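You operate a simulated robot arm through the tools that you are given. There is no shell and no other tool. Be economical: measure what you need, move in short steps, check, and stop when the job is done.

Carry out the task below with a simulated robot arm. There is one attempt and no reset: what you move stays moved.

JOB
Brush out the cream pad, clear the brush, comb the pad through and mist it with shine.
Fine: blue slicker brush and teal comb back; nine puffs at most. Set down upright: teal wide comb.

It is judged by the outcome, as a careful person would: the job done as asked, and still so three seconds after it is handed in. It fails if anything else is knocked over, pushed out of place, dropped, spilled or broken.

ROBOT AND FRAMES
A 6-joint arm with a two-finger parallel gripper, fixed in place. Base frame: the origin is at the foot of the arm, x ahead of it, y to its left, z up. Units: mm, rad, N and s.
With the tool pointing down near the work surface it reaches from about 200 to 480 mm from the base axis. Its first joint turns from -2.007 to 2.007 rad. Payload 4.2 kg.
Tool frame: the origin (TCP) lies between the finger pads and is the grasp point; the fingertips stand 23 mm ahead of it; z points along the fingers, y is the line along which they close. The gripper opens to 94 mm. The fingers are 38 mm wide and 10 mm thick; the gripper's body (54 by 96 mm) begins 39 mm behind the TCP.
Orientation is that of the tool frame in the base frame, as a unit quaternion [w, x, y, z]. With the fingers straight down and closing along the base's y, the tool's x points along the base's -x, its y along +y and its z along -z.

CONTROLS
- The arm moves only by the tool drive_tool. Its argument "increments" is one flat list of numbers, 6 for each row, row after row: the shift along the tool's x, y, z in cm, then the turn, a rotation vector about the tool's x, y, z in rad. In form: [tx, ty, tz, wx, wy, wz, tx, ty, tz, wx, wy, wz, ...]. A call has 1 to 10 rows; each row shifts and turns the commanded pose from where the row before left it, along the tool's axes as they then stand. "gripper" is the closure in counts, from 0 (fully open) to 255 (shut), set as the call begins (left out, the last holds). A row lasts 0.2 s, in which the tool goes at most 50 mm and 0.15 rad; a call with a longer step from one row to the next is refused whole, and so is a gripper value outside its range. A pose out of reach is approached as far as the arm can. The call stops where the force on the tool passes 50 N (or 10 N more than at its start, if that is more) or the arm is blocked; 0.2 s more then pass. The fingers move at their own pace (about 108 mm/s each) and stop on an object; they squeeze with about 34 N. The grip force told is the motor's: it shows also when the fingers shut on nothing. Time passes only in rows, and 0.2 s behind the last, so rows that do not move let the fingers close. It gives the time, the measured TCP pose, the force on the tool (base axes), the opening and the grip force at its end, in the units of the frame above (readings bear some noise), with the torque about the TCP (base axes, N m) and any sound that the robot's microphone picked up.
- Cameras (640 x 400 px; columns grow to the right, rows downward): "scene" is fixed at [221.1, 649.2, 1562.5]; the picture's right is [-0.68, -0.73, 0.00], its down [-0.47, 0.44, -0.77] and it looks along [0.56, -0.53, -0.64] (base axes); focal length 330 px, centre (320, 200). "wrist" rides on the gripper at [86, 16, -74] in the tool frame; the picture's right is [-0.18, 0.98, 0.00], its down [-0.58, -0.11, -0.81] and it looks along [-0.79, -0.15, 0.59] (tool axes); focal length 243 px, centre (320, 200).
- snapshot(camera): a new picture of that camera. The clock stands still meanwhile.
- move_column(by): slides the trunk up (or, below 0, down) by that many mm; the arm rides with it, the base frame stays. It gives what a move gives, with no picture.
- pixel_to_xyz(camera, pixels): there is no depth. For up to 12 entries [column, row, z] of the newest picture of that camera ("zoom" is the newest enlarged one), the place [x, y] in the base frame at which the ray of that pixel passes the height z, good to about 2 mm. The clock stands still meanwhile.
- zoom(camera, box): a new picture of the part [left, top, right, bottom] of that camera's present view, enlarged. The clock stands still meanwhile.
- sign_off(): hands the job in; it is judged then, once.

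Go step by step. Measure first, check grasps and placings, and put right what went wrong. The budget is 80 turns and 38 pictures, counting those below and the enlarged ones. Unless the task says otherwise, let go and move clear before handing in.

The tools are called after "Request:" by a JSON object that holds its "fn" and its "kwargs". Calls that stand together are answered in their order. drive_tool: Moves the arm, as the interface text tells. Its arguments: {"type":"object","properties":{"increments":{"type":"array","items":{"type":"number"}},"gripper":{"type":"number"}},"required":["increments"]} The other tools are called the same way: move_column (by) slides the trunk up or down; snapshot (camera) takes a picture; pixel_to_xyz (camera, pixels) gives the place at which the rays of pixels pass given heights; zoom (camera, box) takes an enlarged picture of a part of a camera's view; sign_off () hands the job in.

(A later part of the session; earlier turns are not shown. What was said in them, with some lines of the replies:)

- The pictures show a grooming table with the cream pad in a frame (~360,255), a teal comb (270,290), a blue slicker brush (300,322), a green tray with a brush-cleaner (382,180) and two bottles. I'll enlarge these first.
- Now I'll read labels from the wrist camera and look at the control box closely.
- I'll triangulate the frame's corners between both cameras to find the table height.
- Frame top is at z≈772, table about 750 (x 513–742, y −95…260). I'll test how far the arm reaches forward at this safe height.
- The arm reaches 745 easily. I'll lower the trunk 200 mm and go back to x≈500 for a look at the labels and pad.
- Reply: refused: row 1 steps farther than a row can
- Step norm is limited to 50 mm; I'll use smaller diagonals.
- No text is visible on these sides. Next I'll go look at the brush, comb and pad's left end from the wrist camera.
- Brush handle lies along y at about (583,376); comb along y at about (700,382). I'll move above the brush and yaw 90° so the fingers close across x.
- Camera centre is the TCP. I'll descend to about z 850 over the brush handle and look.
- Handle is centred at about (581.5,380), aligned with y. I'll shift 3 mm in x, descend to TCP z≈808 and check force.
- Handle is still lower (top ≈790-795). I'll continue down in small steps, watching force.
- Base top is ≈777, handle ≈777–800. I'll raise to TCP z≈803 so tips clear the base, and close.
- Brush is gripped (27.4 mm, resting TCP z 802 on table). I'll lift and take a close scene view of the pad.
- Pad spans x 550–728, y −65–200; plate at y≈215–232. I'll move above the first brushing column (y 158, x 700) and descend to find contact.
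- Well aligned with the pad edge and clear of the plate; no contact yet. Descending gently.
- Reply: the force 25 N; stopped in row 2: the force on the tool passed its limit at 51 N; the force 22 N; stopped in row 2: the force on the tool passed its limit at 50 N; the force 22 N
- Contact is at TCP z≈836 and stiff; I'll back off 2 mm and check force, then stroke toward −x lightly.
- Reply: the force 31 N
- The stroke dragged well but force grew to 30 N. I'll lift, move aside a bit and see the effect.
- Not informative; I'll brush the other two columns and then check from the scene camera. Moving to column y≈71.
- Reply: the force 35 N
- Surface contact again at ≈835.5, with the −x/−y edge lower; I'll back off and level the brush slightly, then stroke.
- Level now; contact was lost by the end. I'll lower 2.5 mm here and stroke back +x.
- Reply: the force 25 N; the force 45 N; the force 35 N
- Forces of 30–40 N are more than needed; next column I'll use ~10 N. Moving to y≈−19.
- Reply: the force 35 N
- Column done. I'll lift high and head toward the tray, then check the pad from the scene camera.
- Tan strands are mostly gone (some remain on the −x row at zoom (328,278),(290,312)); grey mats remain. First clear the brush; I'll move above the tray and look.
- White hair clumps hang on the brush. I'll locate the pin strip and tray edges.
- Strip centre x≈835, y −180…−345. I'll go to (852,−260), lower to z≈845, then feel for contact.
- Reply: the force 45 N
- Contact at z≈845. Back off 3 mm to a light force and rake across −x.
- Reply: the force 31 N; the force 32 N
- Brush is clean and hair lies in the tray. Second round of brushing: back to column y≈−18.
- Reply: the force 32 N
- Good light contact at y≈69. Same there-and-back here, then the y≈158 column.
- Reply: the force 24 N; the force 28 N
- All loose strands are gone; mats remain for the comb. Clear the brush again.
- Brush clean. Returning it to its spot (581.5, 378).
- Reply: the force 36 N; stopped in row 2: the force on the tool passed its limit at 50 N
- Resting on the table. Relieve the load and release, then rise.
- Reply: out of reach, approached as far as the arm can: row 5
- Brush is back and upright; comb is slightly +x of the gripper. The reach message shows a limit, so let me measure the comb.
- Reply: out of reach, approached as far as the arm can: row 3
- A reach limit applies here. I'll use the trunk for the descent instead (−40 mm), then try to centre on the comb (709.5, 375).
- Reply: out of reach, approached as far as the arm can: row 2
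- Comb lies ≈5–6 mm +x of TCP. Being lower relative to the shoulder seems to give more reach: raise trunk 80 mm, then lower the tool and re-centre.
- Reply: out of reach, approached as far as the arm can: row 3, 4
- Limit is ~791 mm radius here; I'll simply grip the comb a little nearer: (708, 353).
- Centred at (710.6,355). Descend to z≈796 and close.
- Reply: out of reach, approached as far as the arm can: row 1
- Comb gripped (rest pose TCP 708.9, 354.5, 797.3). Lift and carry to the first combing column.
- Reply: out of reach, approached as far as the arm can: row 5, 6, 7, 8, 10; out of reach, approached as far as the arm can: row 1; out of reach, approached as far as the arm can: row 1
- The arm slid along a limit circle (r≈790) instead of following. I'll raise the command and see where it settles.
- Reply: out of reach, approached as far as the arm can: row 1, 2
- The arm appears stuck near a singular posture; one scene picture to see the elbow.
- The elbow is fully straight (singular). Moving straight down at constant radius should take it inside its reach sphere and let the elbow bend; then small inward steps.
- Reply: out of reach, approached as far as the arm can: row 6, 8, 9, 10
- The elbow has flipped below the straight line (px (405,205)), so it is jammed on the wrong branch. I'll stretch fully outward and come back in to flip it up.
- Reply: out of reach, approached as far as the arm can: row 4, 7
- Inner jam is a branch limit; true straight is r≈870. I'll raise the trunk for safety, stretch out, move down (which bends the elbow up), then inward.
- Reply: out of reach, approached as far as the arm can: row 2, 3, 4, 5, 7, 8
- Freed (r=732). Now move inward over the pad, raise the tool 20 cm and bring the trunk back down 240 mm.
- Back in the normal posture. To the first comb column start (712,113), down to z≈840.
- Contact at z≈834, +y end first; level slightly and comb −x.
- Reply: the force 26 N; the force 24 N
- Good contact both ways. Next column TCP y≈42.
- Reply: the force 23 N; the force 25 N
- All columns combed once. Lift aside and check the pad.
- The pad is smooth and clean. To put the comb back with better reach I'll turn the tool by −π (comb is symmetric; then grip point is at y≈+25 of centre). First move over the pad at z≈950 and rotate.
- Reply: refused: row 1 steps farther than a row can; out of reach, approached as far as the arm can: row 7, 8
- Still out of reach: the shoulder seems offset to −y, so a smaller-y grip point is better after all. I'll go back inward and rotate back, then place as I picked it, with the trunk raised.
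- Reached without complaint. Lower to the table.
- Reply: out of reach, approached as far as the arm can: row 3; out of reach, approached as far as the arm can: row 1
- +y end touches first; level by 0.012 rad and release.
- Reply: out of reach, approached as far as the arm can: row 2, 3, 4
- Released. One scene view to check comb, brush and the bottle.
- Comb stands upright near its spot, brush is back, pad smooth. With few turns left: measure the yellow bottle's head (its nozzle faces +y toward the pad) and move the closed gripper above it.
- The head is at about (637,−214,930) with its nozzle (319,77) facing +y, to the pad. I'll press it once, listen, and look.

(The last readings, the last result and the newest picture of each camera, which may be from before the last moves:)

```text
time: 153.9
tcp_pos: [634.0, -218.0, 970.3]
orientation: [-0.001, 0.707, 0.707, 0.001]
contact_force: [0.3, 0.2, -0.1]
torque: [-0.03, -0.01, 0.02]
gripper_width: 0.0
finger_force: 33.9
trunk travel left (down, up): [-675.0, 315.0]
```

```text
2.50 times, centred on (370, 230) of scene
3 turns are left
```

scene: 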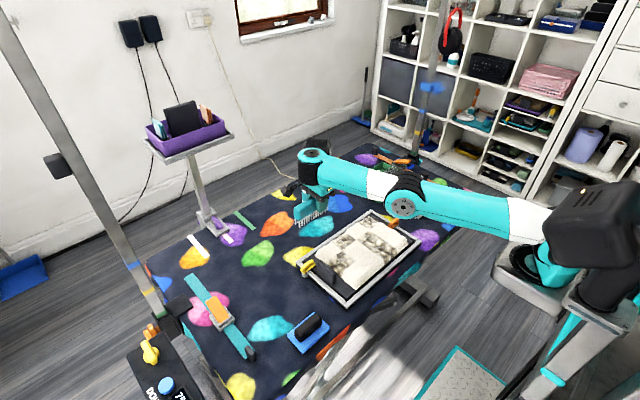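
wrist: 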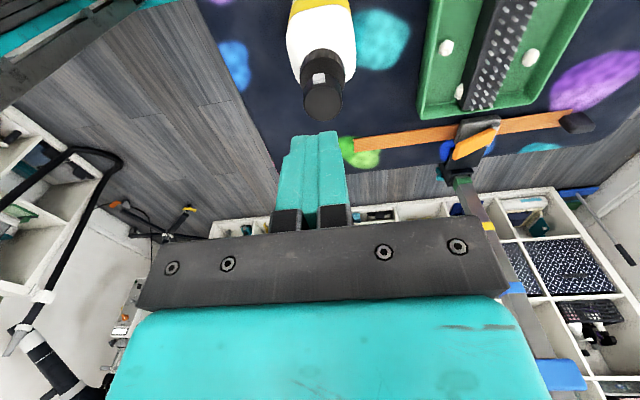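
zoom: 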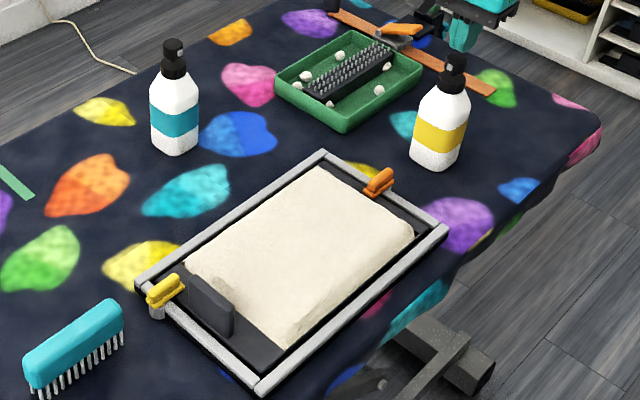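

No contact yet; the head top is lower than 925. Re-centre and press deeper with several guarded strokes, listening for puffs.

Request:
{"fn": "drive_tool", "kwargs": {"increments": [0.35, 0.2, 1.0, 0, 0, 0, 0, 0, 1.0, 0, 0, 0, 0, 0, 0.4, 0, 0, 0, 0, 0, 0.4, 0, 0, 0, 0, 0, 0.4, 0, 0, 0, 0, 0, 0.4, 0, 0, 0, 0, 0, 0.4, 0, 0, 0, 0, 0, 0.4, 0, 0, 0, 0, 0, 0.4, 0, 0, 0, 0, 0, 0.4, 0, 0, 0]}}

Request:
{"fn": "drive_tool", "kwargs": {"increments": [0, 0, 0.4, 0, 0, 0, 0, 0, 0.4, 0, 0, 0, 0, 0, 0, 0, 0, 0]}}

Request:
{"fn": "drive_tool", "kwargs": {"increments": [0, 0, -1.2, 0, 0, 0, 0, 0, 0, 0, 0, 0, 0, 0, 0, 0, 0, 0]}}

Request:
{"fn": "drive_tool", "kwargs": {"increments": [0, 0, 0.6, 0, 0, 0, 0, 0, 0.6, 0, 0, 0, 0, 0, 0.2, 0, 0, 0, 0, 0, 0, 0, 0, 0]}}

Request:
{"fn": "drive_tool", "kwargs": {"increments": [0, 0, -1.3, 0, 0, 0, 0, 0, 0, 0, 0, 0, 0, 0, 0, 0, 0, 0]}}

Request:
{"fn": "drive_tool", "kwargs": {"increments": [0, 0, 0.6, 0, 0, 0, 0, 0, 0.6, 0, 0, 0, 0, 0, 0.2, 0, 0, 0, 0, 0, 0, 0, 0, 0]}}

Request:
{"fn": "drive_tool", "kwargs": {"increments": [0, 0, -1.3, 0, 0, 0, 0, 0, 0, 0, 0, 0]}}

Request:
{"fn": "zoom", "kwargs": {"camera": "scene", "box": [290, 150, 450, 310]}}

```text
time: 155.6
tcp_pos: [639.1, -214.1, 940.5]
orientation: [0.009, 0.707, 0.707, 0.006]
contact_force: [-5.3, 0.4, 34.3]
torque: [0.08, 0.2, 0.0]
gripper_width: 0.2
finger_force: 34.2
trunk travel left (down, up): [-675.0, 315.0]
heard: click
stopped in row 8: the force on the tool passed its limit at 53 N (the readings are from after the stop); the commanded pose is now the measured one
```

```text
time: 155.9
tcp_pos: [640.4, -214.4, 935.1]
orientation: [0.009, 0.707, 0.707, 0.006]
contact_force: [-7.8, 3.2, 44.4]
torque: [-0.03, 0.19, 0.02]
gripper_width: 0.0
finger_force: 33.7
trunk travel left (down, up): [-675.0, 315.0]
stopped in row 1: the force on the tool passed its limit at 180 N (the readings are from after the stop); the commanded pose is now the measured one
```

```text
time: 156.8
tcp_pos: [639.4, -215.0, 943.7]
orientation: [0.006, 0.708, 0.707, 0.004]
contact_force: [-0.5, 0.5, 5.0]
torque: [0.0, 0.04, -0.02]
gripper_width: 0.1
finger_force: 34.1
trunk travel left (down, up): [-675.0, 315.0]
```

```text
time: 157.7
tcp_pos: [642.2, -215.2, 940.7]
orientation: [0.014, 0.707, 0.707, 0.008]
contact_force: [-3.8, 2.1, 34.6]
torque: [0.16, 0.32, -0.01]
gripper_width: 0.2
finger_force: 34.0
trunk travel left (down, up): [-675.0, 315.0]
stopped in row 4: the force on the tool passed its limit at 50 N (the readings are from after the stop); the commanded pose is now the measured one
```

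```text
time: 158.5
tcp_pos: [640.1, -214.4, 943.1]
orientation: [0.008, 0.707, 0.707, 0.004]
contact_force: [-0.2, 1.2, 4.3]
torque: [0.06, 0.03, -0.01]
gripper_width: 0.0
finger_force: 33.8
trunk travel left (down, up): [-675.0, 315.0]
```

```text
time: 159.5
tcp_pos: [643.0, -215.4, 939.8]
orientation: [0.016, 0.707, 0.707, 0.01]
contact_force: [-3.8, 2.4, 34.7]
torque: [0.21, 0.28, -0.02]
gripper_width: 0.4
finger_force: 34.1
trunk travel left (down, up): [-675.0, 315.0]
stopped in row 4: the force on the tool passed its limit at 50 N (the readings are from after the stop); the commanded pose is now the measured one
```

```text
time: 160.1
tcp_pos: [640.5, -214.3, 943.0]
orientation: [0.007, 0.707, 0.708, 0.004]
contact_force: [-0.7, -0.2, 4.5]
torque: [-0.02, 0.06, 0.0]
gripper_width: 0.0
finger_force: 33.7
trunk travel left (down, up): [-675.0, 315.0]
```

```text
2.50 times, centred on (370, 230) of scene
2 turns are left
```

zoom: 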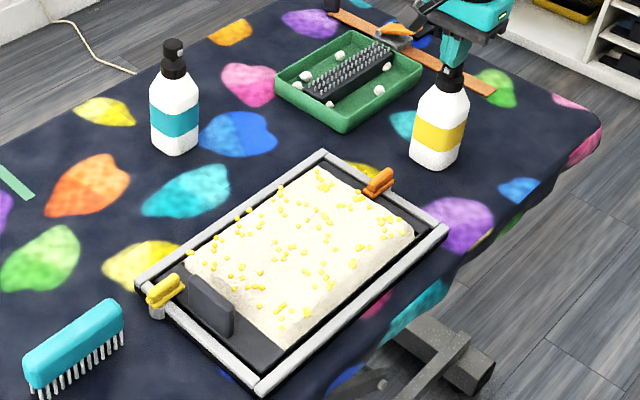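

The press worked: a click was heard and shine droplets cover the whole pad. The later presses weren't fully released, so I'll do three proper, fully released puffs (well below nine), then lift clear.

Request:
{"fn": "drive_tool", "kwargs": {"increments": [0, -0.3, -2.0, 0, 0, 0, 0, 0, 0, 0, 0, 0, 0, 0, 0, 0, 0, 0, 0, 0, 1.0, 0, 0, 0, 0, 0, 0.9, 0, 0, 0, 0, 0, 0.4, 0, 0, 0, 0, 0, 0.4, 0, 0, 0, 0, 0, 0.4, 0, 0, 0, 0, 0, 0.4, 0, 0, 0]}}

Request:
{"fn": "drive_tool", "kwargs": {"increments": [0, -0.2, -2.2, 0, 0, 0, 0, 0, 0, 0, 0, 0, 0, 0, 0, 0, 0, 0, 0, 0, 1.0, 0, 0, 0, 0, 0, 0.9, 0, 0, 0, 0, 0, 0.4, 0, 0, 0, 0, 0, 0.4, 0, 0, 0, 0, 0, 0.4, 0, 0, 0, 0, 0, 0.4, 0, 0, 0]}}

Request:
{"fn": "drive_tool", "kwargs": {"increments": [0, -0.2, -2.2, 0, 0, 0, 0, 0, 0, 0, 0, 0, 0, 0, 0, 0, 0, 0, 0, 0, 1.0, 0, 0, 0, 0, 0, 0.9, 0, 0, 0, 0, 0, 0.4, 0, 0, 0, 0, 0, 0.4, 0, 0, 0, 0, 0, 0.4, 0, 0, 0, 0, 0, 0.4, 0, 0, 0]}}

Request:
{"fn": "drive_tool", "kwargs": {"increments": [0, 0, -2, 0, 0, 0, 0, 0, -4, 0, 0, 0, 0, 0, -4, 0, 0, 0, 0, 0, -4, 0, 0, 0, 0, 0, 0, 0, 0, 0]}}

```text
time: 162.1
tcp_pos: [637.7, -215.0, 933.7]
orientation: [0.011, 0.707, 0.707, 0.006]
contact_force: [-6.6, 1.9, 45.5]
torque: [-0.05, 0.23, -0.05]
gripper_width: 0.0
finger_force: 34.4
trunk travel left (down, up): [-675.0, 315.0]
heard: click
```

```text
time: 163.7
tcp_pos: [640.3, -215.0, 939.8]
orientation: [0.022, 0.706, 0.708, 0.014]
contact_force: [-1.0, 1.6, 33.7]
torque: [0.19, 0.37, -0.05]
gripper_width: 0.0
finger_force: 34.1
trunk travel left (down, up): [-675.0, 315.0]
heard: click
stopped in row 7: the force on the tool passed its limit at 59 N (the readings are from after the stop); the commanded pose is now the measured one
```

```text
time: 163.9
tcp_pos: [641.6, -214.9, 938.7]
orientation: [0.021, 0.706, 0.708, 0.013]
contact_force: [-5.6, 3.8, 32.2]
torque: [0.16, 0.2, 0.03]
gripper_width: 0.0
finger_force: 33.9
trunk travel left (down, up): [-675.0, 315.0]
stopped in row 1: the force on the tool passed its limit at 194 N (the readings are from after the stop); the commanded pose is now the measured one
```

```text
time: 165.1
tcp_pos: [636.3, -213.8, 1074.6]
orientation: [0.017, 0.707, 0.707, 0.011]
contact_force: [1.1, 0.5, -0.3]
torque: [0.0, 0.01, 0.0]
gripper_width: 0.1
finger_force: 34.0
trunk travel left (down, up): [-675.0, 315.0]
1 turns are left
```

Two more clicks were heard, making three puffs in all, and the gripper is clear above the bottle at z 1075. I'm handing the job in now.

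Request:
{"fn": "sign_off", "kwargs": {}}

```text
The job is handed in.
```

The job is handed in: the pad is brushed, combed smooth and misted with three audible puffs. The brush was cleared in the tray and put back, and the comb is standing upright about 5 mm from where it started.

- **Bottle choice:** neither bottle had readable text, so I took the yellow one as the shine by its colour. I left the teal one alone.
- **Pressing force:** while pressing the pump, the tool force spiked to about 180–194 N twice. The bottle was still upright in the picture after the first spike. I had no pictures left to check it, or the mist coverage, after the final puffs.
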